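You operate a simulated robot arm through the tools that you are given. There is no shell and no other tool. Be economical: measure what you need, move in short steps, check, and stop when the job is done.

You are at the controls of a simulated two-armed robot. One attempt, no reset.

## Task
On the drawer end of the steel bench, fold the cloth in half.

It is judged by the outcome, as a careful person would: the job done as asked, and still so three seconds after it is handed in. It fails if anything else is knocked over, pushed out of place, dropped, spilled or broken. Flat cloth is picked up by pressing the open fingertips on it (5 to 10 N) and closing them slowly along it; thin cloth reads only 2 to 8 mm in the jaws.

## Robot
Two 7-joint arms with two-finger parallel grippers on one trunk, on a base that drives. Base frame: it is fixed to the floor where the robot stands at the start and does not move with it; the origin is under the middle of the robot, x ahead of it, y to its left, z up; the surface under the hand at the start is at about z = 0.8. Readings come in m, degrees, newtons and seconds.
The left shoulder is at the start at [0.07, 0.163, 1.095], the right one opposite. With the tool pointing down near the work surface each hand reaches from about 0.4 to 0.88 m from the robot's upright axis, wherever it stands, measured 20 degrees to its own side. Places, roughly: drawer end of the steel bench [0.5, -0.1, 0.8]. Payload 3.43 kg a hand.
The tool frame of a hand sits at the grasp point between the pads (the TCP): z along the fingers, y along the line on which they close. The tips reach 0.034 m beyond it. Largest opening 0.128 m; finger width 0.024, thickness 0.012; the body of the gripper, 0.048 by 0.13 m, starts 0.096 m behind the TCP.
Orientation is that of the tool frame in the base frame, as a unit quaternion [w, x, y, z]. With the fingers straight down and closing along the base's y, the tool's x points along the base's -x, its y along +y and its z along -z.

## Interface
- The arms move only by the tool play_rows. It takes "left_deltas", "right_deltas" or both (then of equal length, played together; a hand with none holds still); each is a list of rows, each a list of 3 entries, a list of its own where there are three numbers: the shift along the tool's x, y, z in mm, then the turn, a rotation vector about the tool's x, y, z in degrees, then the gripper command, from -1 (fully open) to 1 (shut), values between in proportion. In form: [[[dx, dy, dz], [rx, ry, rz], hand], ...]. A call has 1 to 20 rows; each row shifts and turns the commanded pose from where the row before left it, along the tool's axes as they then stand. Each row takes 0.2 s and may step no farther than 0.05 m and 8.6 degrees from the row before; otherwise, or with a gripper value out of range, the whole call is refused. A pose out of reach is approached as far as the arm can. The call stops where the force on the tool passes 40 N (or 10 N more than at its start, if that is more) or the arm is blocked; 0.2 s more then pass. The fingers move at their own pace (about 0.153 m/s each) and stop on an object; they squeeze with about 21 N. The grip force told is the motor's: it shows also when the fingers shut on nothing. Time passes only in rows, and 0.2 s behind the last, so rows that do not move let the fingers close. It gives the time, the measured TCP pose, the force on the tool (base axes), the opening and the grip force at its end, in the units of the frame above (readings bear some noise), with the torque about the TCP (base axes, N m) and any sound that the robot's microphone picked up.
- Cameras (640 x 400 px; columns grow to the right, rows downward): "scene" is now at [0.1333, 0.0001, 1.3123]; the picture's right is [0.00, -1.00, 0.00], its down [-0.67, -0.00, -0.75] and it looks along [0.75, 0.00, -0.67] (base axes); focal length 266 px, centre (320, 200). "left" rides on the left gripper at [0.076, 0.011, -0.16] in its tool frame; the picture's right is [-0.15, 0.99, 0.00], its down [-0.88, -0.13, -0.46] and it looks along [-0.45, -0.07, 0.89] (tool axes); focal length 234 px, centre (320, 200). "right" rides on the right gripper at [0.076, -0.011, -0.16] in its tool frame; the picture's right is [0.15, 0.99, 0.00], its down [-0.88, 0.13, -0.46] and it looks along [-0.45, 0.07, 0.89] (tool axes); focal length 234 px, centre (320, 200). There is no depth. A picture from a camera that has moved, and an enlarged one, comes with that camera's place and axes in the base frame and with its lens.
- camera(camera): a new picture of that camera. No time passes.
- move_column(by): slides the trunk up (or, below 0, down) by that many m; the arms and the scene camera ride with it, the base frame stays. It gives what a move gives, with no picture.
- drive_base(legs): drives the robot by 1 to 6 legs, each [ahead, left, turn to the left] in m, m and degrees, along the robot's own axes; the way and the turn of a leg run together, so that a leg with both is an arc; at most 1.5 m and 180 degrees a leg. The arms and the cameras ride along, it lands a little off, and it stops where it bumps. It gives what a move gives.
- pan_tilt(pan, tilt): turns the head with the scene camera to pan (to the left, within 86 degrees either way) and tilt (down, from -29 to 69), counted from straight ahead of the robot. It gives what a move gives.
- enlarge(camera, box): a new picture of the part [left, top, right, bottom] of that camera's present view, enlarged. No time passes.
- sign_off(): hands the job in; it is judged then, once.

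Go step by step. Nothing tells you exact positions but the pictures and the camera data: compare them with the known pose of the tool, close in by small moves and look again before you grip or let go. The budget is 120 turns and 88 pictures, counting those below and the enlarged ones. Unless the task says otherwise, let go and move clear before handing in, and close with one line.

The tools are called after "Emit:" as name(argument=value, ...) on one line, values as JSON. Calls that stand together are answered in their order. play_rows: Moves the arms, as the interface text tells. Its arguments: {"type":"object","properties":{"left_deltas":{"type":"array","items":{"type":"array"}},"right_deltas":{"type":"array","items":{"type":"array"}}},"required":[]} The other tools are called the same way: move_column (by) slides the trunk up or down; drive_base (legs) drives the base; pan_tilt (pan, tilt) turns the head that bears the scene camera; camera (camera) takes a picture; enlarge (camera, box) takes an enlarged picture of a part of a camera's view; sign_off () hands the job in.

At the start:

```text
t: 0.0
left_eef_pos: [0.6597, 0.2904, 1.0064]
left_ee_rot: [0.0, 0.0, 1.0, 0.0]
left_ft_force: [-0.4, 0.6, -0.1]
left_torque: [-0.01, 0.01, -0.01]
left_grip_width: 0.1282
left_grasp_force: 0.1
right_eef_pos: [0.642, -0.2478, 1.0279]
right_ee_rot: [0.0, -0.001, 1.0, 0.0]
right_ft_force: [-0.5, 0.1, 0.5]
right_torque: [0.02, 0.02, -0.01]
right_grip_width: 0.1281
right_grasp_force: 0.1
trunk travel left (down, up): [-0.575, 0.365]
robot x, y, heading: [-0.002, -0.0038, -0.3]
head pan, tilt: [0.1, 41.7]
```

scene: 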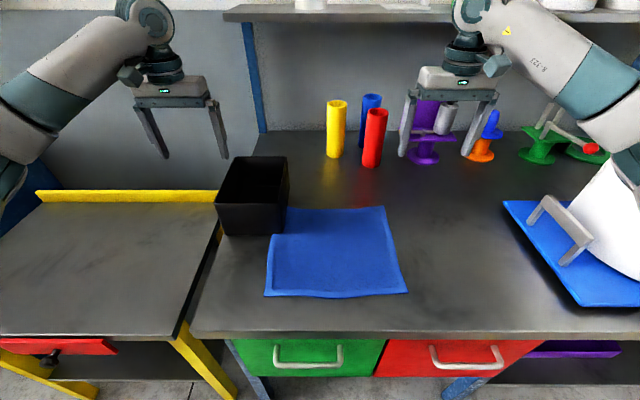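
right: 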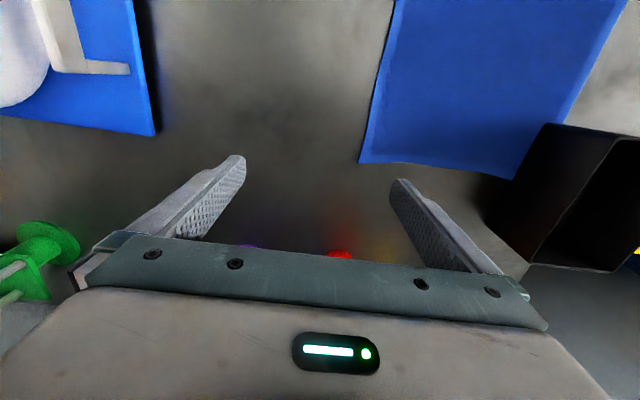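
left: 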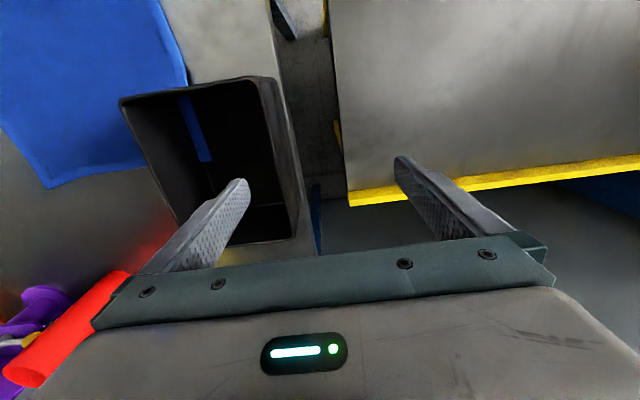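

The cloth lies at about x 0.41–0.68, y -0.18–0.11, with the black bin close to its far-left corner. I'll look closer before choosing which edges to fold.

Emit:
enlarge(camera="scene", box=[200, 140, 440, 310])

Emit:
drive_base(legs=[[-0.1, 0, 0]])

Emit:
camera(camera="scene")

```text
2.35 times, centred on (320, 225) of scene
camera zoom: at [0.1333, 0.0001, 1.3123], right [0.0, -1.0, 0.0], down [-0.67, 0.0, -0.75], along [0.75, 0.0, -0.67], focal length 625 px, centre (320, 141)
```

zoom: 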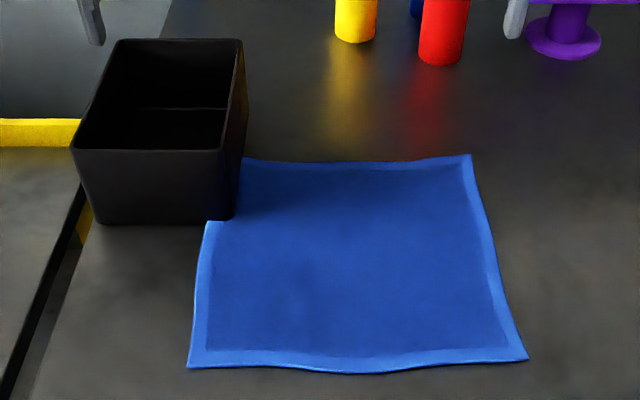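

```text
t: 1.2
left_eef_pos: [0.558, 0.2879, 1.0069]
left_ee_rot: [0.0, 0.0, 1.0, 0.001]
left_ft_force: [-0.3, 0.3, 0.0]
left_torque: [0.0, -0.01, -0.01]
left_grip_width: 0.128
left_grasp_force: 0.1
right_eef_pos: [0.538, -0.2499, 1.0284]
right_ee_rot: [0.0, 0.001, 1.0, 0.001]
right_ft_force: [0.0, 0.4, 0.2]
right_torque: [-0.01, -0.01, 0.05]
right_grip_width: 0.1281
right_grasp_force: 0.0
trunk travel left (down, up): [-0.575, 0.365]
robot x, y, heading: [-0.1017, -0.0037, -0.4]
head pan, tilt: [0.1, 41.7]
```

```text
83 pictures are left
camera scene: at [0.0301, 0.0, 1.3123], right [0.0, -1.0, 0.0], down [-0.67, 0.0, -0.75], along [0.75, 0.0, -0.67], focal length 266 px, centre (320, 200)
```

scene: 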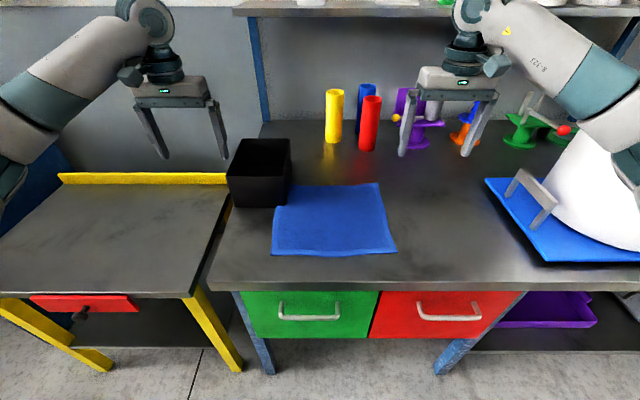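

The bin may be standing on the cloth's far-left corner. I'm checking that from both hand cameras.

Emit:
camera(camera="right")

Emit:
camera(camera="left")

Emit:
enlarge(camera="scene", box=[220, 130, 320, 220])

```text
82 pictures are left
camera right: at [0.4626, -0.2594, 1.1876], right [-0.14, 0.99, 0.0], down [0.88, 0.13, 0.46], along [0.45, 0.07, -0.89], focal length 234 px, centre (320, 200)
```

right: 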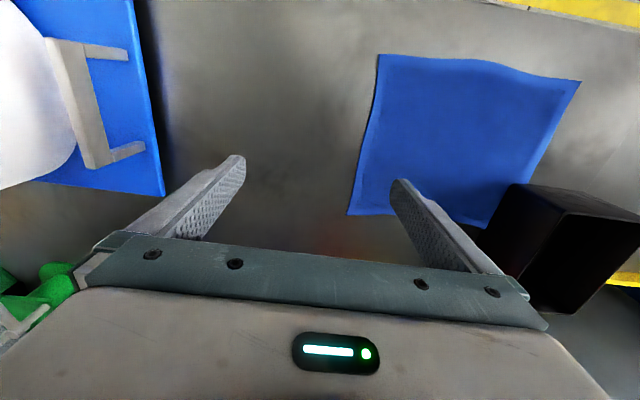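

```text
81 pictures are left
camera left: at [0.483, 0.2996, 1.1655], right [0.15, 0.99, 0.0], down [0.88, -0.13, 0.46], along [0.45, -0.07, -0.89], focal length 234 px, centre (320, 200)
```

left: 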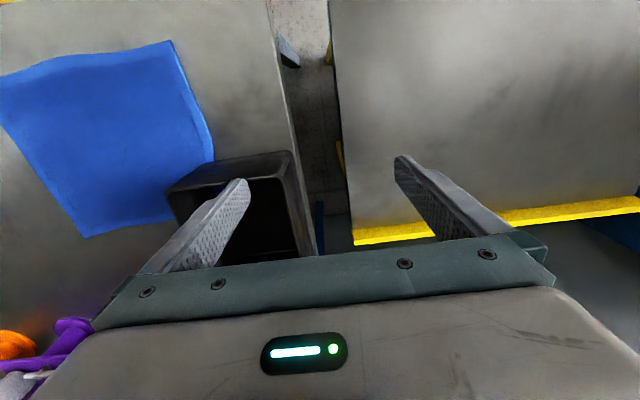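

```text
4.44 times, centred on (270, 175) of scene
camera zoom: at [0.0301, 0.0, 1.3123], right [0.0, -1.0, 0.0], down [-0.67, 0.0, -0.75], along [0.75, 0.0, -0.67], focal length 1180 px, centre (542, 311)
```

zoom: 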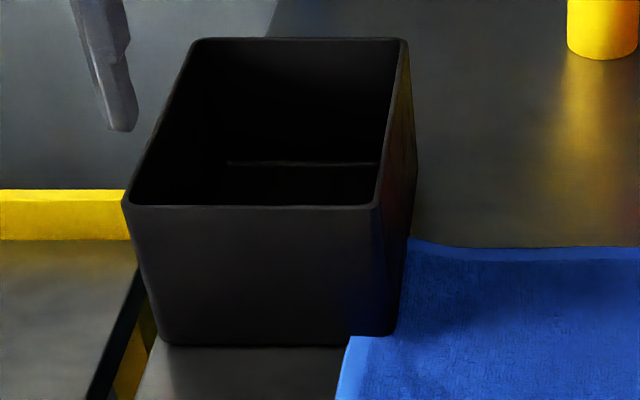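

The bin does stand on about 3 cm of the cloth's far-left edge. I'll pinch the cloth's right edge with the right hand, then lift the bin slightly by its right wall with the left hand. Next I'll draw the cloth clear, set the bin back exactly where it was, and fold.

Emit:
play_rows(right_deltas=[[[-3, 28, 38], [0, 0, 0], 0.2], [[-3, 28, 38], [0, 0, 0], 0.2], [[-3, 28, 38], [0, 0, 0], 0.2], [[-3, 26, 38], [0, 0, 0], 0.2], [[0, 0, 0], [0, 0, 0], 0.2]], left_deltas=[[[-20, 0, -12], [0, 0, 0], 0.2], [[-20, 0, -12], [0, 0, 0], 0.2], [[-20, 0, -12], [0, 0, 0], 0.2], [[-20, 0, -12], [0, 0, 0], 0.2], [[0, 0, 0], [0, 0, 0], 0.2]])

Emit:
camera(camera="right")

Emit:
camera(camera="scene")

Emit:
camera(camera="left")

```text
t: 2.4
left_eef_pos: [0.6368, 0.2883, 1.0542]
left_ee_rot: [-0.001, 0.001, 1.0, 0.0]
left_ft_force: [-0.4, -0.9, -0.2]
left_torque: [-0.01, -0.04, 0.03]
left_grip_width: 0.0513
left_grasp_force: 0.0
right_eef_pos: [0.5505, -0.1391, 0.8747]
right_ee_rot: [0.0, 0.0, 1.0, 0.0]
right_ft_force: [-0.3, 0.0, 0.1]
right_torque: [-0.03, -0.05, -0.01]
right_grip_width: 0.051
right_grasp_force: 0.1
trunk travel left (down, up): [-0.575, 0.365]
robot x, y, heading: [-0.1003, 0.0024, -0.1]
head pan, tilt: [0.1, 41.7]
```

```text
79 pictures are left
camera right: at [0.4744, -0.1488, 1.0332], right [-0.14, 0.99, 0.0], down [0.88, 0.13, 0.46], along [0.45, 0.07, -0.89], focal length 234 px, centre (320, 200)
```

right: 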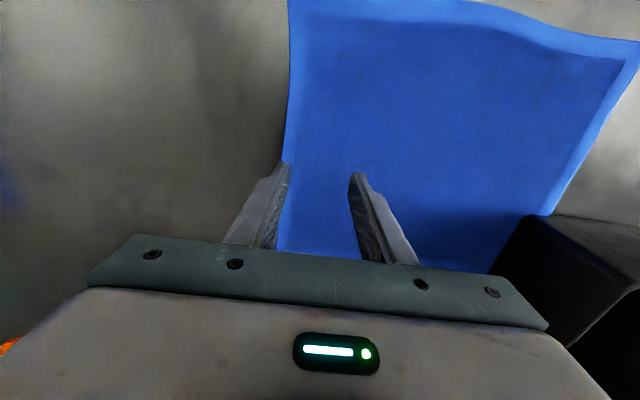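

```text
78 pictures are left
camera scene: at [0.0296, 0.0, 1.3125], right [0.0, -1.0, 0.0], down [-0.66, 0.0, -0.75], along [0.75, 0.0, -0.66], focal length 266 px, centre (320, 200)
```

scene: 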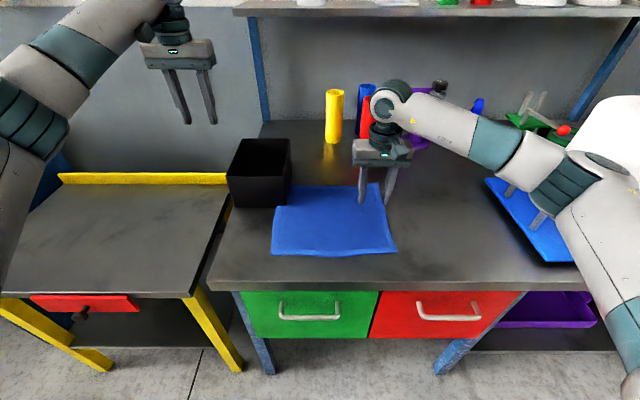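

```text
77 pictures are left
camera left: at [0.562, 0.2987, 1.2135], right [0.15, 0.99, 0.0], down [0.88, -0.13, 0.46], along [0.45, -0.07, -0.89], focal length 234 px, centre (320, 200)
```

left: 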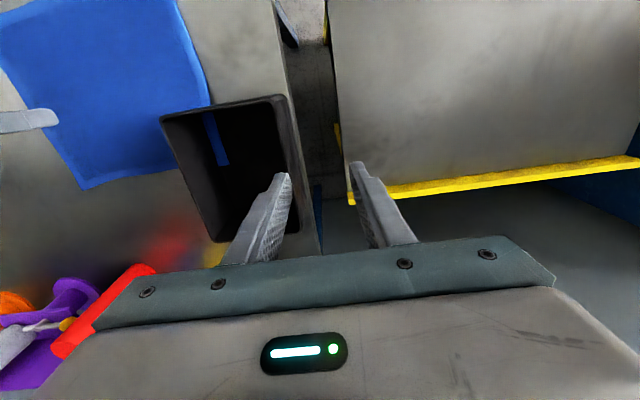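

The right hand is above the cloth's right edge with both fingers over cloth. I'm lowering it to touch.

Emit:
play_rows(right_deltas=[[[0, 0, 15], [0, 0, 0], 0.2], [[0, 0, 12], [0, 0, 0], 0.2], [[0, 0, 6], [0, 0, 0], 0.2], [[0, 0, 3], [0, 0, 0], 0.2], [[0, 0, 0], [0, 0, 0], 0.2]])

```text
t: 3.6
left_eef_pos: [0.6383, 0.2883, 1.0537]
left_ee_rot: [0.0, -0.001, 1.0, -0.001]
left_ft_force: [-1.2, -0.2, 0.1]
left_torque: [0.01, 0.01, -0.03]
left_grip_width: 0.0512
left_grasp_force: 0.1
right_eef_pos: [0.5504, -0.1389, 0.8389]
right_ee_rot: [0.0, 0.001, 1.0, 0.0]
right_ft_force: [0.1, -0.7, 1.9]
right_torque: [-0.02, 0.0, -0.01]
right_grip_width: 0.0511
right_grasp_force: 0.1
trunk travel left (down, up): [-0.575, 0.365]
robot x, y, heading: [-0.1032, -0.0007, -0.1]
head pan, tilt: [0.1, 41.7]
```

Emit:
play_rows(right_deltas=[[[0, 0, 2], [0, 0, 0], 0.2], [[0, 0, 1], [0, 0, 0], 0.2], [[0, 0, 0], [0, 0, 0], 0.2]])

```text
t: 4.4
left_eef_pos: [0.6374, 0.2889, 1.0554]
left_ee_rot: [0.0, 0.0, 1.0, 0.0]
left_ft_force: [0.7, 0.8, -1.1]
left_torque: [0.01, -0.01, -0.01]
left_grip_width: 0.0513
left_grasp_force: 0.0
right_eef_pos: [0.5511, -0.1389, 0.8378]
right_ee_rot: [0.0, 0.001, 1.0, 0.0]
right_ft_force: [0.6, 0.3, 9.9]
right_torque: [0.02, 0.02, 0.0]
right_grip_width: 0.0512
right_grasp_force: 0.0
trunk travel left (down, up): [-0.575, 0.365]
robot x, y, heading: [-0.1031, -0.0003, -0.1]
head pan, tilt: [0.1, 41.7]
```

The right hand is pressing at about 10 N, so I'm closing slowly.

Emit:
play_rows(right_deltas=[[[0, 0, 0], [0, 0, 0], 0.3], [[0, 0, 0], [0, 0, 0], 0.4], [[0, 0, 0], [0, 0, 0], 0.5], [[0, 0, 0], [0, 0, 0], 0.6], [[0, 0, 0], [0, 0, 0], 0.7], [[0, 0, 0], [0, 0, 0], 0.8], [[0, 0, 0], [0, 0, 0], 0.9], [[0, 0, 0], [0, 0, 0], 1], [[0, 0, 0], [0, 0, 0], 1], [[0, 0, 0], [0, 0, 0], 1]])

Emit:
camera(camera="right")

```text
t: 6.6
left_eef_pos: [0.6366, 0.2895, 1.0549]
left_ee_rot: [0.0, 0.0, 1.0, 0.0]
left_ft_force: [-0.6, -0.3, -0.3]
left_torque: [0.0, 0.02, 0.02]
left_grip_width: 0.0511
left_grasp_force: 0.1
right_eef_pos: [0.5508, -0.1396, 0.8376]
right_ee_rot: [0.001, 0.001, 1.0, 0.0]
right_ft_force: [1.2, 2.4, 15.7]
right_torque: [0.07, 0.04, -0.03]
right_grip_width: 0.005
right_grasp_force: 21.1
trunk travel left (down, up): [-0.575, 0.365]
robot x, y, heading: [-0.1036, 0.0041, -0.1]
head pan, tilt: [0.1, 41.7]
```

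```text
76 pictures are left
camera right: at [0.4746, -0.1491, 0.9964], right [-0.14, 0.99, 0.0], down [0.88, 0.13, 0.46], along [0.45, 0.07, -0.89], focal length 234 px, centre (320, 200)
```

right: 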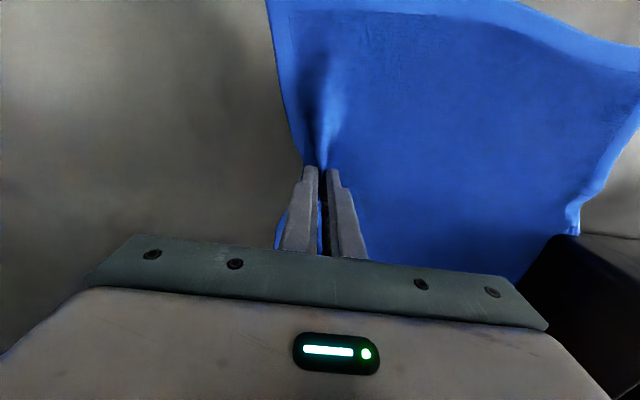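

The right hand has the cloth pinched at 5 mm. The left hand now goes above the bin's right wall.

Emit:
play_rows(left_deltas=[[[-8, -40, 0], [0, 0, 0], 0.0], [[-8, -40, 0], [0, 0, 0], 0.0], [[-8, -40, 12], [0, 0, 0], 0.0], [[-7, -40, 30], [0, 0, 0], 0.0], [[0, -34, 40], [0, 0, 0], 0.0], [[0, 0, 0], [0, 0, 0], 0.0]], right_deltas=[[[0, 0, -3], [0, 0, 0], 1], [[0, 0, 0], [0, 0, 0], 1], [[0, 0, 0], [0, 0, 0], 1], [[0, 0, 0], [0, 0, 0], 1], [[0, 0, 0], [0, 0, 0], 1], [[0, 0, 0], [0, 0, 0], 1]])

Emit:
camera(camera="left")

Emit:
enlarge(camera="scene", box=[200, 110, 440, 260])

```text
refused: row 4 steps farther than a row can; nothing moved
```

```text
75 pictures are left
camera left: at [0.5613, 0.2994, 1.2136], right [0.15, 0.99, 0.0], down [0.88, -0.13, 0.46], along [0.45, -0.07, -0.89], focal length 234 px, centre (320, 200)
```

left: 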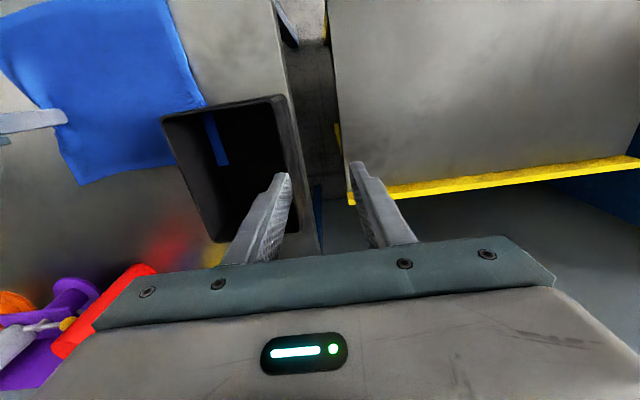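

```text
2.67 times, centred on (320, 185) of scene
camera zoom: at [0.0291, 0.0006, 1.3125], right [0.0, -1.0, 0.0], down [-0.66, 0.0, -0.75], along [0.75, 0.0, -0.66], focal length 708 px, centre (320, 240)
```

zoom: 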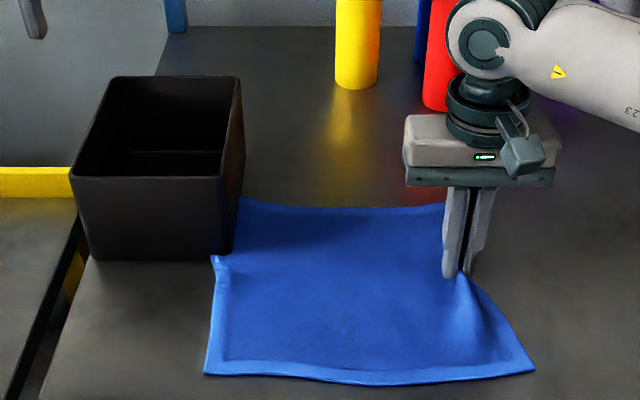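

That call was refused because one step was too long, so I'm retrying with shorter steps.

Emit:
play_rows(left_deltas=[[[-8, -40, 0], [0, 0, 0], 0.0], [[-8, -40, 0], [0, 0, 0], 0.0], [[-8, -40, 12], [0, 0, 0], 0.0], [[-7, -40, 20], [0, 0, 0], 0.0], [[0, -34, 25], [0, 0, 0], 0.0], [[0, 0, 25], [0, 0, 0], 0.0], [[0, 0, 0], [0, 0, 0], 0.0]], right_deltas=[[[0, 0, -3], [0, 0, 0], 1], [[0, 0, 0], [0, 0, 0], 1], [[0, 0, 0], [0, 0, 0], 1], [[0, 0, 0], [0, 0, 0], 1], [[0, 0, 0], [0, 0, 0], 1], [[0, 0, 0], [0, 0, 0], 1], [[0, 0, 0], [0, 0, 0], 1]])

Emit:
camera(camera="left")

Emit:
enlarge(camera="scene", box=[200, 90, 440, 240])

```text
t: 8.2
left_eef_pos: [0.671, 0.0938, 0.9719]
left_ee_rot: [0.0, 0.001, 1.0, 0.0]
left_ft_force: [-0.1, -0.4, -0.8]
left_torque: [0.02, -0.04, 0.01]
left_grip_width: 0.0641
left_grasp_force: 0.1
right_eef_pos: [0.55, -0.1391, 0.8375]
right_ee_rot: [0.0, 0.001, 1.0, 0.0]
right_ft_force: [0.5, 2.8, 0.8]
right_torque: [0.15, -0.02, 0.02]
right_grip_width: 0.0048
right_grasp_force: 20.7
trunk travel left (down, up): [-0.575, 0.365]
robot x, y, heading: [-0.1023, -0.0038, -0.1]
head pan, tilt: [0.1, 41.7]
```

```text
73 pictures are left
camera left: at [0.5956, 0.1045, 1.1306], right [0.15, 0.99, 0.0], down [0.88, -0.13, 0.46], along [0.45, -0.07, -0.89], focal length 234 px, centre (320, 200)
```

left: 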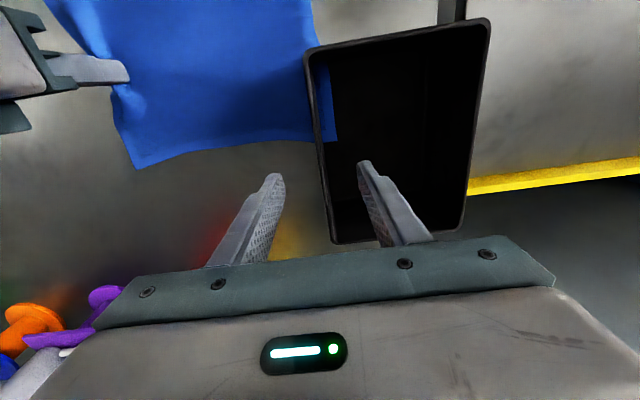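

```text
2.67 times, centred on (320, 165) of scene
camera zoom: at [0.0301, -0.0003, 1.3124], right [0.0, -1.0, 0.0], down [-0.67, 0.0, -0.75], along [0.75, 0.0, -0.67], focal length 708 px, centre (320, 293)
```

zoom: 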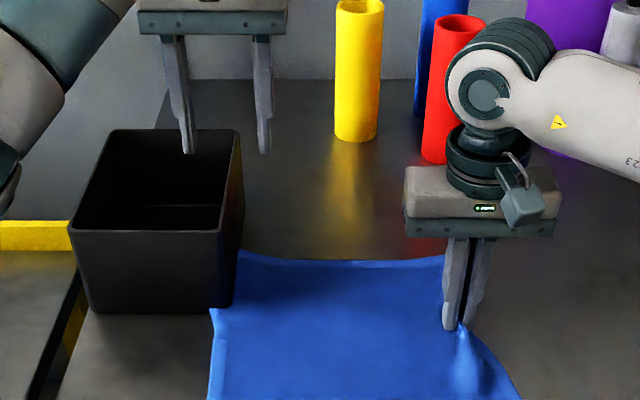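

The cloth does lie under the bin. The left hand straddles the right wall at its middle (x 0.67), so I'm lowering it and gripping the wall.

Emit:
play_rows(left_deltas=[[[0, -1, 25], [0, 0, 0], 0.0], [[0, 0, 25], [0, 0, 0], 0.0], [[0, 0, 17], [0, 0, 0], 0.2], [[0, 0, 0], [0, 0, 0], 0.4], [[0, 0, 0], [0, 0, 0], 0.6], [[0, 0, 0], [0, 0, 0], 0.7], [[0, 0, 0], [0, 0, 0], 0.75], [[0, 0, 0], [0, 0, 0], 0.8], [[0, 0, 0], [0, 0, 0], 0.85]])

Emit:
camera(camera="left")

Emit:
enlarge(camera="scene", box=[200, 90, 440, 240])

```text
t: 10.2
left_eef_pos: [0.6699, 0.0938, 0.9064]
left_ee_rot: [0.0, -0.001, 1.0, -0.001]
left_ft_force: [0.9, 0.4, -0.3]
left_torque: [0.05, -0.05, -0.02]
left_grip_width: 0.0096
left_grasp_force: 0.1
right_eef_pos: [0.5515, -0.1397, 0.8383]
right_ee_rot: [0.001, 0.001, 1.0, 0.0]
right_ft_force: [0.5, 2.0, 1.2]
right_torque: [0.11, -0.01, 0.05]
right_grip_width: 0.0048
right_grasp_force: 20.9
trunk travel left (down, up): [-0.575, 0.365]
robot x, y, heading: [-0.1057, -0.0005, -0.1]
head pan, tilt: [0.1, 41.7]
```

```text
71 pictures are left
camera left: at [0.5953, 0.1038, 1.0644], right [0.15, 0.99, 0.0], down [0.88, -0.13, 0.46], along [0.45, -0.07, -0.89], focal length 234 px, centre (320, 200)
```

left: 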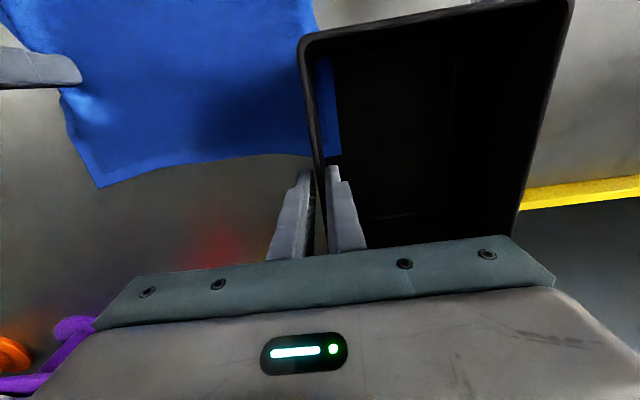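

```text
2.67 times, centred on (320, 165) of scene
camera zoom: at [0.0305, 0.0002, 1.3123], right [0.0, -1.0, 0.0], down [-0.67, 0.0, -0.75], along [0.75, 0.0, -0.67], focal length 708 px, centre (320, 293)
```

zoom: 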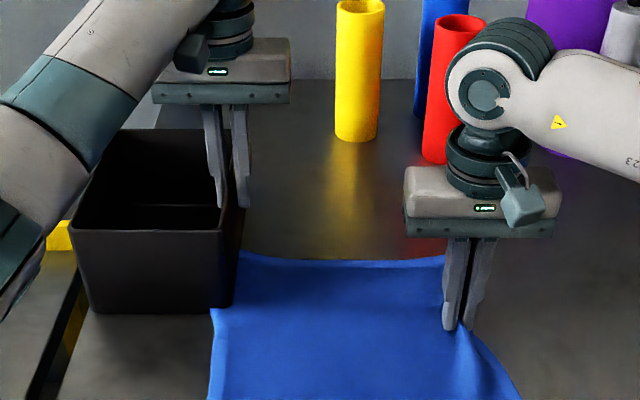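

The wall is between the pads with no push so far. I'm closing fully to grip it.

Emit:
play_rows(left_deltas=[[[0, 0, 0], [0, 0, 0], 0.9], [[0, 0, 0], [0, 0, 0], 0.95], [[0, 0, 0], [0, 0, 0], 1], [[0, 0, 0], [0, 0, 0], 1]])

```text
t: 11.2
left_eef_pos: [0.6707, 0.0951, 0.9065]
left_ee_rot: [0.0, -0.001, 1.0, 0.0]
left_ft_force: [0.4, 9.0, 2.1]
left_torque: [0.23, 0.35, -0.12]
left_grip_width: 0.0052
left_grasp_force: 39.1
right_eef_pos: [0.5506, -0.1383, 0.8384]
right_ee_rot: [0.001, 0.002, 1.0, -0.001]
right_ft_force: [0.4, 1.5, 1.3]
right_torque: [0.04, -0.01, 0.05]
right_grip_width: 0.0048
right_grasp_force: 20.8
trunk travel left (down, up): [-0.575, 0.365]
robot x, y, heading: [-0.1014, -0.0011, -0.0]
head pan, tilt: [0.1, 41.7]
```

The wall is gripped. I'm lifting it slightly while watching the load.

Emit:
play_rows(left_deltas=[[[0, 0, -4], [0, 0, 0], 1], [[0, 0, -4], [0, 0, 0], 1], [[0, 0, -4], [0, 0, 0], 1], [[0, 0, -3], [0, 0, 0], 1], [[0, 0, 0], [0, 0, 0], 1]])

Emit:
enlarge(camera="scene", box=[200, 90, 440, 240])

Emit:
camera(camera="left")

```text
t: 11.8
left_eef_pos: [0.67, 0.0955, 0.9058]
left_ee_rot: [-0.006, -0.001, 1.0, 0.001]
left_ft_force: [10.2, 2.2, -10.9]
left_torque: [-0.88, -0.28, -0.28]
left_grip_width: 0.0049
left_grasp_force: 39.7
right_eef_pos: [0.5525, -0.1385, 0.8388]
right_ee_rot: [-0.001, 0.0, 1.0, 0.0]
right_ft_force: [0.6, 2.0, 1.8]
right_torque: [0.07, -0.02, -0.02]
right_grip_width: 0.0047
right_grasp_force: 21.2
trunk travel left (down, up): [-0.575, 0.365]
robot x, y, heading: [-0.1034, -0.0006, 0.0]
head pan, tilt: [0.1, 41.7]
stopped in row 3 (left hand): the force on the tool passed its limit at 45 N (the readings are from after the stop); the commanded pose is now the measured one
```

```text
2.67 times, centred on (320, 165) of scene
camera zoom: at [0.0334, 0.0003, 1.3122], right [0.0, -1.0, 0.0], down [-0.67, 0.0, -0.74], along [0.74, 0.0, -0.67], focal length 708 px, centre (320, 293)
```

zoom: 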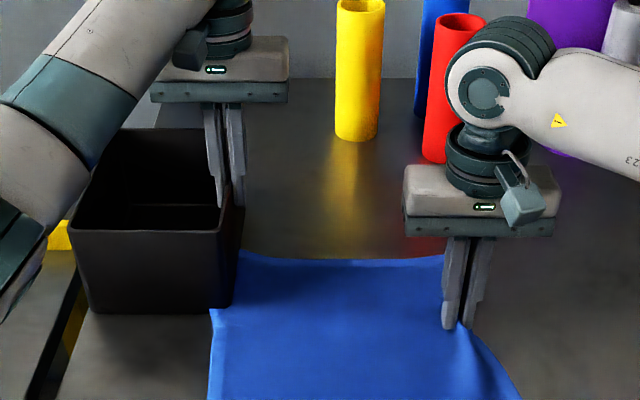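

```text
68 pictures are left
camera left: at [0.5973, 0.1052, 1.0654], right [0.14, 0.99, 0.0], down [0.89, -0.13, 0.44], along [0.44, -0.06, -0.9], focal length 234 px, centre (320, 200)
```

left: 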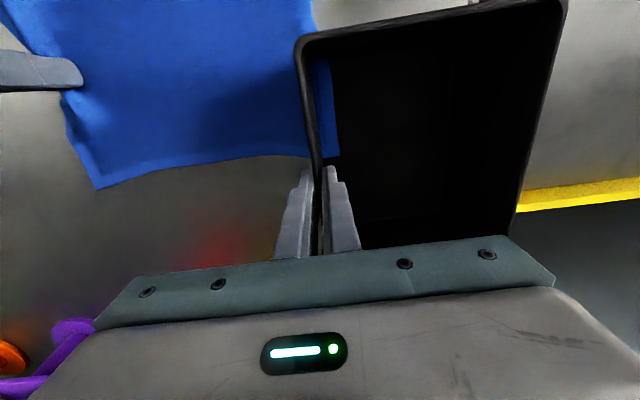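

The bin didn't move at 45 N, so it is either fixed or very heavy. That means the cloth can be pulled from under it without shifting it. I'm releasing the wall and moving the left hand away.

Emit:
play_rows(left_deltas=[[[0, 0, 0], [0, 0, 0], 0.8], [[0, 0, 0], [0, 0, 0], 0.4], [[0, 0, 0], [0, 0, 0], 0.2], [[0, 0, -20], [0, 0, 0], 0.2], [[0, 0, -40], [0, 0, 0], 0.2], [[0, 0, -40], [0, 0, 0], 0.2], [[0, 45, 0], [0, 0, 0], 0.2], [[0, 45, 0], [0, 0, 0], 0.2], [[0, 0, 0], [0, 0, 0], 0.2]])

Emit:
enlarge(camera="scene", box=[200, 90, 440, 240])

```text
t: 13.8
left_eef_pos: [0.6685, 0.1822, 1.0097]
left_ee_rot: [-0.005, 0.0, 1.0, 0.001]
left_ft_force: [0.0, 0.4, 0.4]
left_torque: [0.01, 0.01, 0.03]
left_grip_width: 0.0513
left_grasp_force: 0.1
right_eef_pos: [0.552, -0.1405, 0.8387]
right_ee_rot: [0.0, 0.001, 1.0, 0.0]
right_ft_force: [-0.3, 2.7, 0.2]
right_torque: [0.11, 0.04, 0.01]
right_grip_width: 0.0048
right_grasp_force: 20.9
trunk travel left (down, up): [-0.575, 0.365]
robot x, y, heading: [-0.1008, 0.0025, -0.2]
head pan, tilt: [0.1, 41.7]
```

```text
2.67 times, centred on (320, 165) of scene
camera zoom: at [0.0308, -0.0008, 1.3123], right [0.0, -1.0, 0.0], down [-0.67, 0.0, -0.75], along [0.75, 0.0, -0.67], focal length 708 px, centre (320, 293)
```

zoom: 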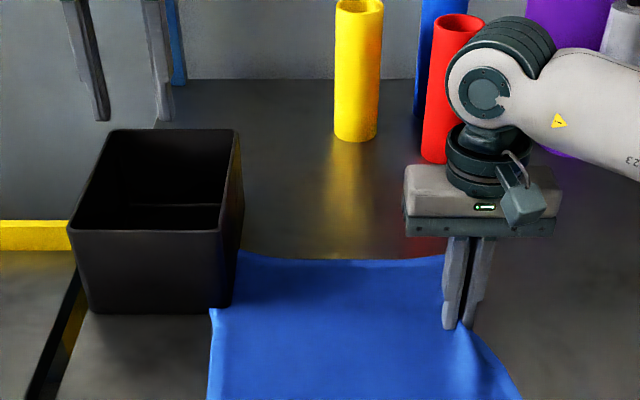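

The bin is unmoved. I'm drawing the cloth 20 mm to the right in small steps and watching the force.

Emit:
play_rows(right_deltas=[[[0, -4, -1], [0, 0, 0], 1], [[0, -4, 0], [0, 0, 0], 1], [[0, -4, 0], [0, 0, 0], 1], [[0, -4, 0], [0, 0, 0], 1], [[0, -4, 0], [0, 0, 0], 1], [[0, 0, 0], [0, 0, 0], 1]])

Emit:
enlarge(camera="scene", box=[200, 110, 440, 260])

Emit:
camera(camera="left")

```text
t: 15.2
left_eef_pos: [0.6689, 0.1838, 1.0084]
left_ee_rot: [-0.005, 0.0, 1.0, 0.0]
left_ft_force: [0.2, 0.2, -0.2]
left_torque: [0.02, -0.01, 0.01]
left_grip_width: 0.0512
left_grasp_force: 0.1
right_eef_pos: [0.5527, -0.1566, 0.8406]
right_ee_rot: [0.001, 0.0, 1.0, 0.001]
right_ft_force: [-0.1, 13.6, -0.9]
right_torque: [0.54, 0.0, 0.11]
right_grip_width: 0.005
right_grasp_force: 21.0
trunk travel left (down, up): [-0.575, 0.365]
robot x, y, heading: [-0.1025, 0.0022, 0.1]
head pan, tilt: [0.1, 41.7]
```

```text
2.67 times, centred on (320, 185) of scene
camera zoom: at [0.0307, 0.0019, 1.3123], right [0.0, -1.0, 0.0], down [-0.67, 0.0, -0.75], along [0.75, 0.0, -0.67], focal length 708 px, centre (320, 240)
```

zoom: 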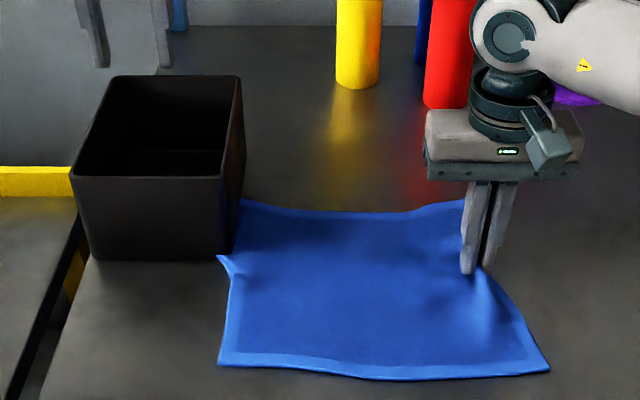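

```text
65 pictures are left
camera left: at [0.5955, 0.1942, 1.1679], right [0.15, 0.99, 0.0], down [0.89, -0.13, 0.45], along [0.44, -0.07, -0.89], focal length 234 px, centre (320, 200)
```

left: 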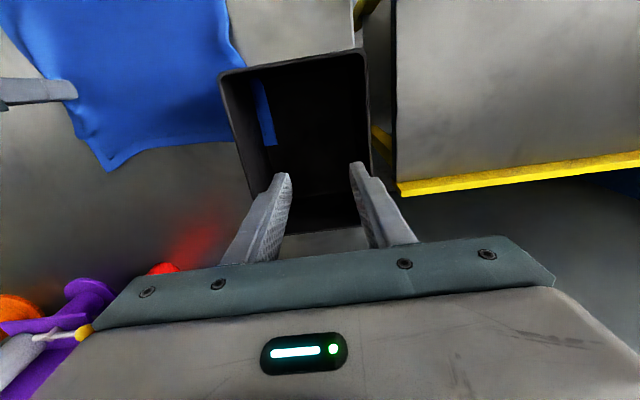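

The near part slid while the pinned part stretches at about 14 N, and the bin hasn't moved. I'm continuing gently.

Emit:
play_rows(right_deltas=[[[0, -3, 0], [0, 0, 0], 1], [[0, -3, 0], [0, 0, 0], 1], [[0, -3, 0], [0, 0, 0], 1], [[0, -3, 0], [0, 0, 0], 1], [[0, 0, 0], [0, 0, 0], 1]])

Emit:
enlarge(camera="scene", box=[200, 110, 440, 260])

Emit:
enlarge(camera="left", box=[100, 0, 400, 200])

```text
t: 16.4
left_eef_pos: [0.6687, 0.1866, 1.0073]
left_ee_rot: [-0.005, -0.001, 1.0, -0.001]
left_ft_force: [0.0, -0.8, -0.4]
left_torque: [0.01, 0.0, 0.01]
left_grip_width: 0.0513
left_grasp_force: 0.1
right_eef_pos: [0.5528, -0.1662, 0.8411]
right_ee_rot: [0.001, 0.0, 1.0, 0.001]
right_ft_force: [1.4, 32.6, -0.1]
right_torque: [1.13, -0.08, 0.26]
right_grip_width: 0.0056
right_grasp_force: 21.2
trunk travel left (down, up): [-0.575, 0.365]
robot x, y, heading: [-0.1002, 0.0008, -0.3]
head pan, tilt: [0.1, 41.7]
```

```text
2.67 times, centred on (320, 185) of scene
camera zoom: at [0.0308, 0.0041, 1.3123], right [0.0, -1.0, 0.0], down [-0.67, 0.0, -0.75], along [0.75, 0.0, -0.67], focal length 708 px, centre (320, 240)
```

zoom: 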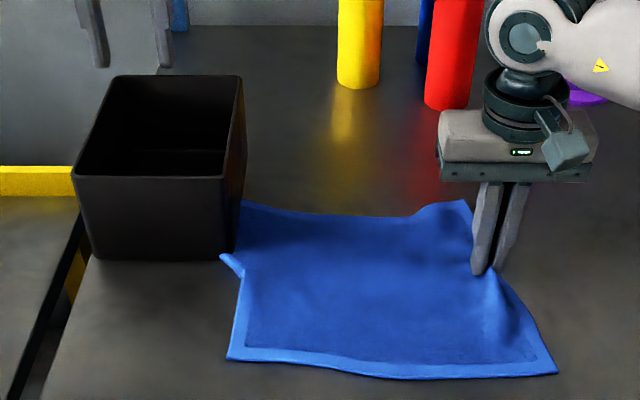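

```text
2.00 times, centred on (250, 100) of left
camera zoom: at [0.5955, 0.1965, 1.1675], right [0.15, 0.99, 0.0], down [0.89, -0.13, 0.45], along [0.44, -0.07, -0.89], focal length 468 px, centre (460, 400)
```

zoom: 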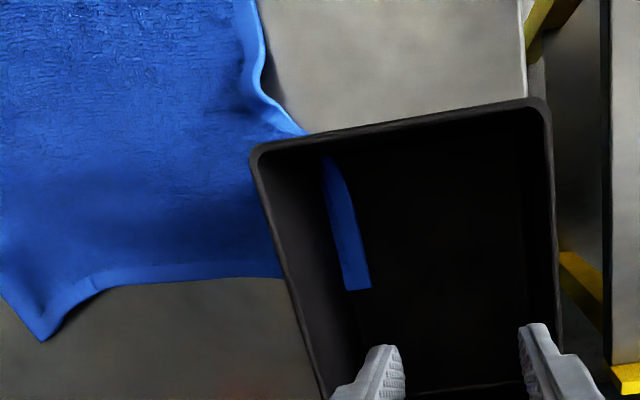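

The front of the pinned strip is beginning to peel out at about 33 N and the bin stands firm. I'll add the left hand: pinch the cloth just in front of the bin and peel it out from that corner.

Emit:
play_rows(left_deltas=[[[34, -30, 0], [0, 0, 0], 0.3], [[34, -30, 0], [0, 0, 0], 0.3], [[33, -35, 0], [0, 0, 0], 0.3], [[33, -35, 0], [0, 0, 0], 0.3], [[0, -8, 40], [0, 0, 0], 0.3], [[0, 0, 40], [0, 0, 0], 0.3], [[0, 0, 35], [0, 0, 0], 0.3], [[0, 0, 10], [0, 0, 0], 0.3], [[0, 0, 0], [0, 0, 0], 0.3]])

Emit:
camera(camera="left")

Emit:
enlarge(camera="scene", box=[200, 110, 440, 260])

```text
t: 18.4
left_eef_pos: [0.5355, 0.0476, 0.8862]
left_ee_rot: [-0.006, 0.0, 1.0, 0.0]
left_ft_force: [0.7, 0.1, -0.9]
left_torque: [0.02, 0.02, -0.01]
left_grip_width: 0.0448
left_grasp_force: 0.1
right_eef_pos: [0.5515, -0.1661, 0.8413]
right_ee_rot: [0.0, 0.0, 1.0, 0.001]
right_ft_force: [2.1, 32.3, 0.0]
right_torque: [1.13, -0.09, 0.2]
right_grip_width: 0.0056
right_grasp_force: 21.2
trunk travel left (down, up): [-0.575, 0.365]
robot x, y, heading: [-0.1036, -0.0002, -0.2]
head pan, tilt: [0.1, 41.7]
```

```text
62 pictures are left
camera left: at [0.4617, 0.0583, 1.0461], right [0.15, 0.99, 0.0], down [0.89, -0.13, 0.45], along [0.44, -0.07, -0.89], focal length 234 px, centre (320, 200)
```

left: 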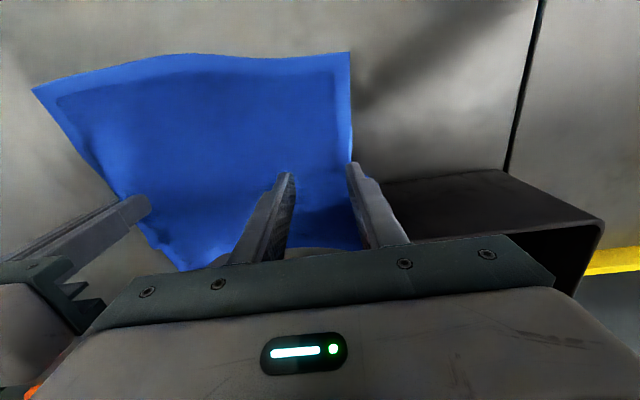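

```text
2.67 times, centred on (320, 185) of scene
camera zoom: at [0.0308, 0.0041, 1.3123], right [0.0, -1.0, 0.0], down [-0.67, 0.0, -0.75], along [0.75, 0.0, -0.67], focal length 708 px, centre (320, 240)
```

zoom: 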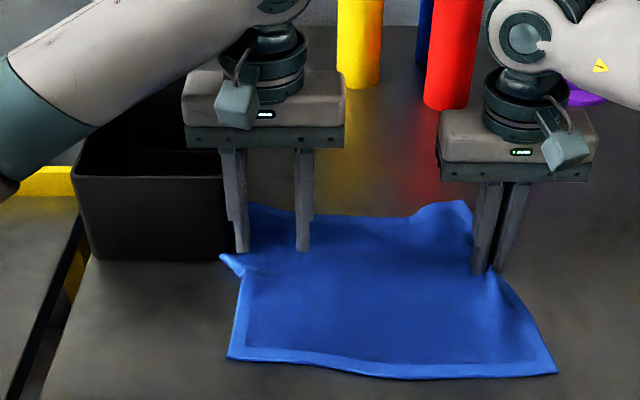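

The left fingers are over the cloth just in front of the bin. I'm lowering them to press.

Emit:
play_rows(left_deltas=[[[0, 0, 25], [0, 0, 0], 0.3], [[0, 0, 14], [0, 0, 0], 0.3], [[0, 0, 5], [0, 0, 0], 0.3], [[0, 0, 3], [0, 0, 0], 0.3], [[0, 0, 0], [0, 0, 0], 0.3]])

```text
t: 19.6
left_eef_pos: [0.533, 0.0492, 0.8382]
left_ee_rot: [-0.006, 0.0, 1.0, -0.001]
left_ft_force: [0.9, 0.3, 1.2]
left_torque: [0.03, -0.02, -0.02]
left_grip_width: 0.0448
left_grasp_force: 0.0
right_eef_pos: [0.5522, -0.1668, 0.8418]
right_ee_rot: [0.002, -0.001, 1.0, 0.002]
right_ft_force: [1.4, 32.6, -0.3]
right_torque: [1.16, -0.06, 0.24]
right_grip_width: 0.0059
right_grasp_force: 21.3
trunk travel left (down, up): [-0.575, 0.365]
robot x, y, heading: [-0.1001, 0.0032, -0.1]
head pan, tilt: [0.1, 41.7]
```

Emit:
play_rows(left_deltas=[[[0, 0, 2], [0, 0, 0], 0.3], [[0, 0, 1], [0, 0, 0], 0.3], [[0, 0, 0], [0, 0, 0], 0.4], [[0, 0, 0], [0, 0, 0], 0.5], [[0, 0, 0], [0, 0, 0], 0.6], [[0, 0, 0], [0, 0, 0], 0.7], [[0, 0, 0], [0, 0, 0], 0.8], [[0, 0, 0], [0, 0, 0], 0.9], [[0, 0, 0], [0, 0, 0], 1], [[0, 0, 0], [0, 0, 0], 1]])

Emit:
camera(camera="left")

```text
t: 21.9
left_eef_pos: [0.5326, 0.0494, 0.8365]
left_ee_rot: [-0.004, 0.0, 1.0, -0.001]
left_ft_force: [3.8, 0.0, 24.2]
left_torque: [0.06, -0.15, 0.05]
left_grip_width: 0.0067
left_grasp_force: 21.4
right_eef_pos: [0.5504, -0.1654, 0.8427]
right_ee_rot: [0.002, 0.0, 1.0, 0.001]
right_ft_force: [1.9, 34.4, 0.6]
right_torque: [1.23, -0.07, 0.16]
right_grip_width: 0.0069
right_grasp_force: 21.1
trunk travel left (down, up): [-0.575, 0.365]
robot x, y, heading: [-0.1072, 0.0, 0.1]
head pan, tilt: [0.1, 41.7]
```

```text
60 pictures are left
camera left: at [0.4583, 0.059, 0.9963], right [0.15, 0.99, 0.0], down [0.88, -0.13, 0.45], along [0.44, -0.07, -0.89], focal length 234 px, centre (320, 200)
```

left: 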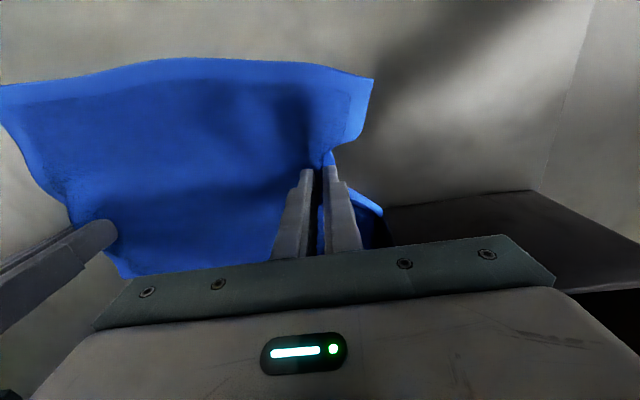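

The left hand has the cloth pinched. I'm peeling with it toward the near right while the right hand holds tension.

Emit:
play_rows(left_deltas=[[[2, -3, -3], [0, 0, 0], 1], [[2, -4, 0], [0, 0, 0], 1], [[2, -4, 0], [0, 0, 0], 1], [[2, -4, 0], [0, 0, 0], 1], [[2, -4, 0], [0, 0, 0], 1], [[0, 0, 0], [0, 0, 0], 1]])

Emit:
enlarge(camera="scene", box=[200, 110, 440, 260])

Emit:
camera(camera="left")

```text
t: 23.2
left_eef_pos: [0.5263, 0.0357, 0.8366]
left_ee_rot: [-0.005, -0.002, 1.0, -0.001]
left_ft_force: [16.6, 30.6, 11.2]
left_torque: [1.04, -0.56, 0.31]
left_grip_width: 0.0064
left_grasp_force: 21.3
right_eef_pos: [0.5522, -0.1642, 0.8421]
right_ee_rot: [0.001, 0.0, 1.0, -0.001]
right_ft_force: [1.4, 27.3, 1.0]
right_torque: [0.99, -0.05, 0.25]
right_grip_width: 0.0056
right_grasp_force: 20.9
trunk travel left (down, up): [-0.575, 0.365]
robot x, y, heading: [-0.1018, -0.0017, -0.3]
head pan, tilt: [0.1, 41.7]
```

```text
2.67 times, centred on (320, 185) of scene
camera zoom: at [0.0315, 0.0071, 1.3122], right [0.0, -1.0, 0.01], down [-0.67, -0.01, -0.75], along [0.75, 0.0, -0.67], focal length 708 px, centre (320, 240)
```

zoom: 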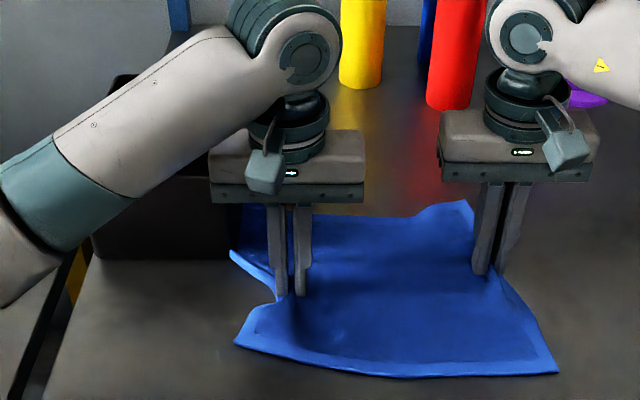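

```text
58 pictures are left
camera left: at [0.4513, 0.0436, 0.9969], right [0.14, 0.99, 0.0], down [0.89, -0.13, 0.45], along [0.44, -0.06, -0.89], focal length 234 px, centre (320, 200)
```

left: 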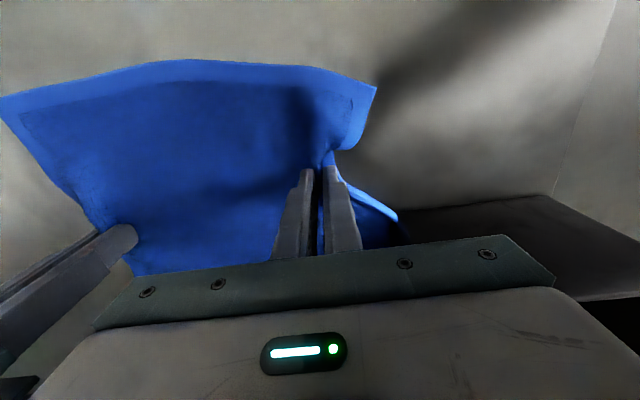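

It's peeling, since the front contact point has moved inward and the bin is still. I'm continuing in small steps.

Emit:
play_rows(left_deltas=[[[2, -3, 0], [0, 0, 0], 1], [[2, -3, 0], [0, 0, 0], 1], [[2, -3, 0], [0, 0, 0], 1], [[2, -3, 0], [0, 0, 0], 1], [[0, 0, 0], [0, 0, 0], 1]], right_deltas=[[[0, -2, 0], [0, 0, 0], 1], [[0, -1, 0], [0, 0, 0], 1], [[0, -1, 0], [0, 0, 0], 1], [[0, -1, 0], [0, 0, 0], 1], [[0, 0, 0], [0, 0, 0], 1]])

Emit:
enlarge(camera="scene", box=[200, 110, 440, 260])

```text
t: 23.9
left_eef_pos: [0.523, 0.0336, 0.8383]
left_ee_rot: [-0.002, -0.01, 1.0, 0.004]
left_ft_force: [9.4, 15.6, 5.5]
left_torque: [0.53, -0.35, 0.19]
left_grip_width: 0.0052
left_grasp_force: 20.5
right_eef_pos: [0.5529, -0.1616, 0.8407]
right_ee_rot: [0.002, -0.006, 1.0, 0.005]
right_ft_force: [0.6, 21.7, 0.1]
right_torque: [0.77, -0.04, 0.1]
right_grip_width: 0.0051
right_grasp_force: 21.0
trunk travel left (down, up): [-0.575, 0.365]
robot x, y, heading: [-0.1049, 0.0005, 0.3]
head pan, tilt: [0.1, 41.7]
stopped in row 3 (left hand): the force on the tool passed its limit at 48 N (the readings are from after the stop); the commanded pose is now the measured one
```

```text
2.67 times, centred on (320, 185) of scene
camera zoom: at [0.0315, 0.0049, 1.312], right [0.01, -1.0, 0.0], down [-0.67, -0.01, -0.75], along [0.75, 0.0, -0.67], focal length 708 px, centre (320, 240)
```

zoom: 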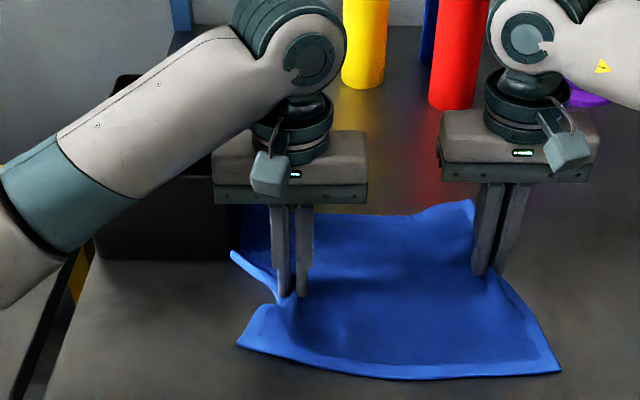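

The front of the strip is nearly out at the bin's corner. I'm pulling again, mostly with the left hand.

Emit:
play_rows(left_deltas=[[[2, -3, 0], [0, 0, 0], 1], [[2, -3, 0], [0, 0, 0], 1], [[2, -2, 0], [0, 0, 0], 1], [[1, -2, 0], [0, 0, 0], 1], [[1, -2, 0], [0, 0, 0], 1], [[1, -2, 0], [0, 0, 0], 1], [[0, 0, 0], [0, 0, 0], 1]], right_deltas=[[[0, -3, 0], [0, 0, 0], 1], [[0, -3, 0], [0, 0, 0], 1], [[0, -2, 0], [0, 0, 0], 1], [[0, -1, 0], [0, 0, 0], 1], [[0, -1, 0], [0, 0, 0], 1], [[0, -1, 0], [0, 0, 0], 1], [[0, 0, 0], [0, 0, 0], 1]])

Emit:
enlarge(camera="scene", box=[200, 110, 440, 260])

```text
t: 24.5
left_eef_pos: [0.5213, 0.0343, 0.839]
left_ee_rot: [0.001, -0.015, 1.0, 0.007]
left_ft_force: [10.4, 14.8, 3.7]
left_torque: [0.47, -0.29, 0.12]
left_grip_width: 0.0051
left_grasp_force: 21.6
right_eef_pos: [0.5538, -0.1625, 0.8408]
right_ee_rot: [0.001, -0.01, 1.0, 0.007]
right_ft_force: [0.2, 21.0, -0.6]
right_torque: [0.78, -0.07, 0.08]
right_grip_width: 0.005
right_grasp_force: 21.1
trunk travel left (down, up): [-0.575, 0.365]
robot x, y, heading: [-0.0977, -0.0024, 0.5]
head pan, tilt: [0.1, 41.7]
stopped in row 2 (left hand): the force on the tool passed its limit at 42 N (the readings are from after the stop); the commanded pose is now the measured one
```

```text
2.67 times, centred on (320, 185) of scene
camera zoom: at [0.0318, 0.0061, 1.3121], right [0.01, -1.0, 0.0], down [-0.67, -0.01, -0.75], along [0.75, 0.01, -0.67], focal length 708 px, centre (320, 240)
```

zoom: 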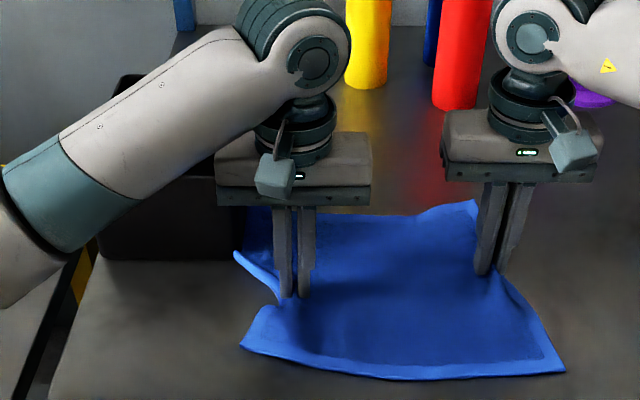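

The pinned rear part now needs a local pull. I'll let go with the left hand, regrip beside the bin wall near the far edge, and peel there.

Emit:
play_rows(left_deltas=[[[0, 0, 0], [0, 0, 0], 0.8], [[0, 0, 0], [0, 0, 0], 0.5], [[0, 0, -20], [0, 0, 0], 0.4], [[0, 0, -40], [0, 0, 0], 0.4], [[-40, 3, -10], [0, 0, 0], 0.4], [[-40, 3, 0], [0, 0, 0], 0.4], [[-40, 2, 0], [0, 0, 0], 0.4], [[0, 0, 30], [0, 0, 0], 0.4], [[0, 0, 0], [0, 0, 0], 0.4]])

Emit:
camera(camera="left")

Emit:
enlarge(camera="scene", box=[200, 110, 440, 260])

```text
t: 26.5
left_eef_pos: [0.6387, 0.038, 0.8787]
left_ee_rot: [0.001, -0.011, 1.0, 0.005]
left_ft_force: [0.5, 0.5, -0.1]
left_torque: [-0.01, 0.0, -0.03]
left_grip_width: 0.0386
left_grasp_force: 0.1
right_eef_pos: [0.553, -0.1665, 0.84]
right_ee_rot: [0.003, -0.006, 1.0, 0.005]
right_ft_force: [1.9, 31.3, 0.9]
right_torque: [1.08, -0.13, 0.24]
right_grip_width: 0.0059
right_grasp_force: 21.3
trunk travel left (down, up): [-0.575, 0.365]
robot x, y, heading: [-0.1007, 0.0023, 0.2]
head pan, tilt: [0.1, 41.7]
```

```text
55 pictures are left
camera left: at [0.5628, 0.0463, 1.0379], right [0.12, 0.99, 0.01], down [0.88, -0.12, 0.45], along [0.45, -0.05, -0.89], focal length 234 px, centre (320, 200)
```

left: 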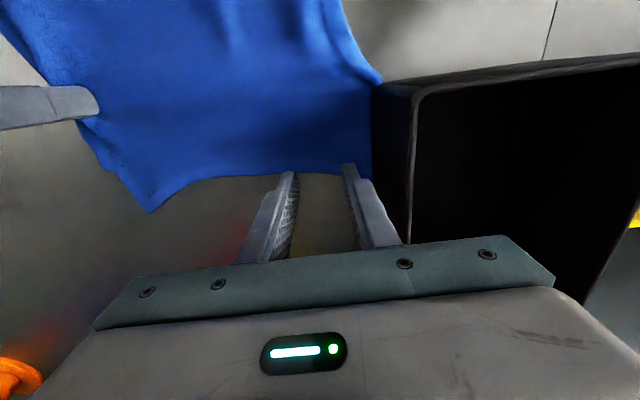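

```text
2.67 times, centred on (320, 185) of scene
camera zoom: at [0.0307, 0.0054, 1.3124], right [0.01, -1.0, 0.0], down [-0.67, -0.01, -0.75], along [0.75, 0.0, -0.67], focal length 708 px, centre (320, 240)
```

zoom: 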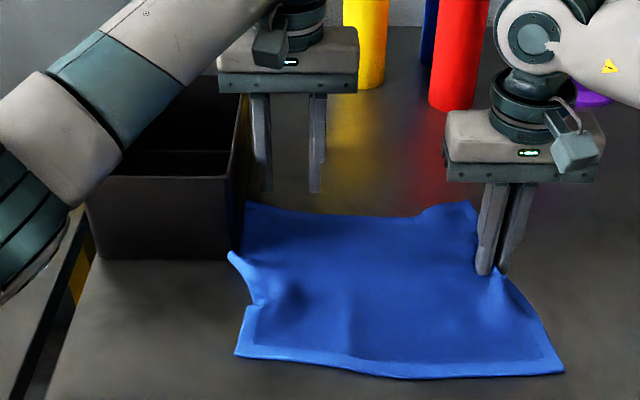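

The left fingers are about 2 cm inside the far edge beside the bin wall. I'm lowering, pressing and pinching there.

Emit:
play_rows(left_deltas=[[[0, 3, 20], [0, 0, 0], 0.4], [[0, 0, 14], [0, 0, 0], 0.4], [[0, 0, 5], [0, 0, 0], 0.4], [[0, 0, 2], [0, 0, 0], 0.4], [[0, 0, 0], [0, 0, 0], 0.4]])

```text
t: 27.7
left_eef_pos: [0.641, 0.0421, 0.8377]
left_ee_rot: [0.001, -0.011, 1.0, 0.005]
left_ft_force: [2.4, 1.0, 6.2]
left_torque: [0.03, -0.02, 0.0]
left_grip_width: 0.0384
left_grasp_force: 0.1
right_eef_pos: [0.5537, -0.1666, 0.841]
right_ee_rot: [0.003, -0.006, 1.0, 0.004]
right_ft_force: [2.8, 31.4, 0.8]
right_torque: [1.08, -0.07, 0.23]
right_grip_width: 0.006
right_grasp_force: 20.9
trunk travel left (down, up): [-0.575, 0.365]
robot x, y, heading: [-0.1, 0.0029, 0.5]
head pan, tilt: [0.1, 41.7]
```

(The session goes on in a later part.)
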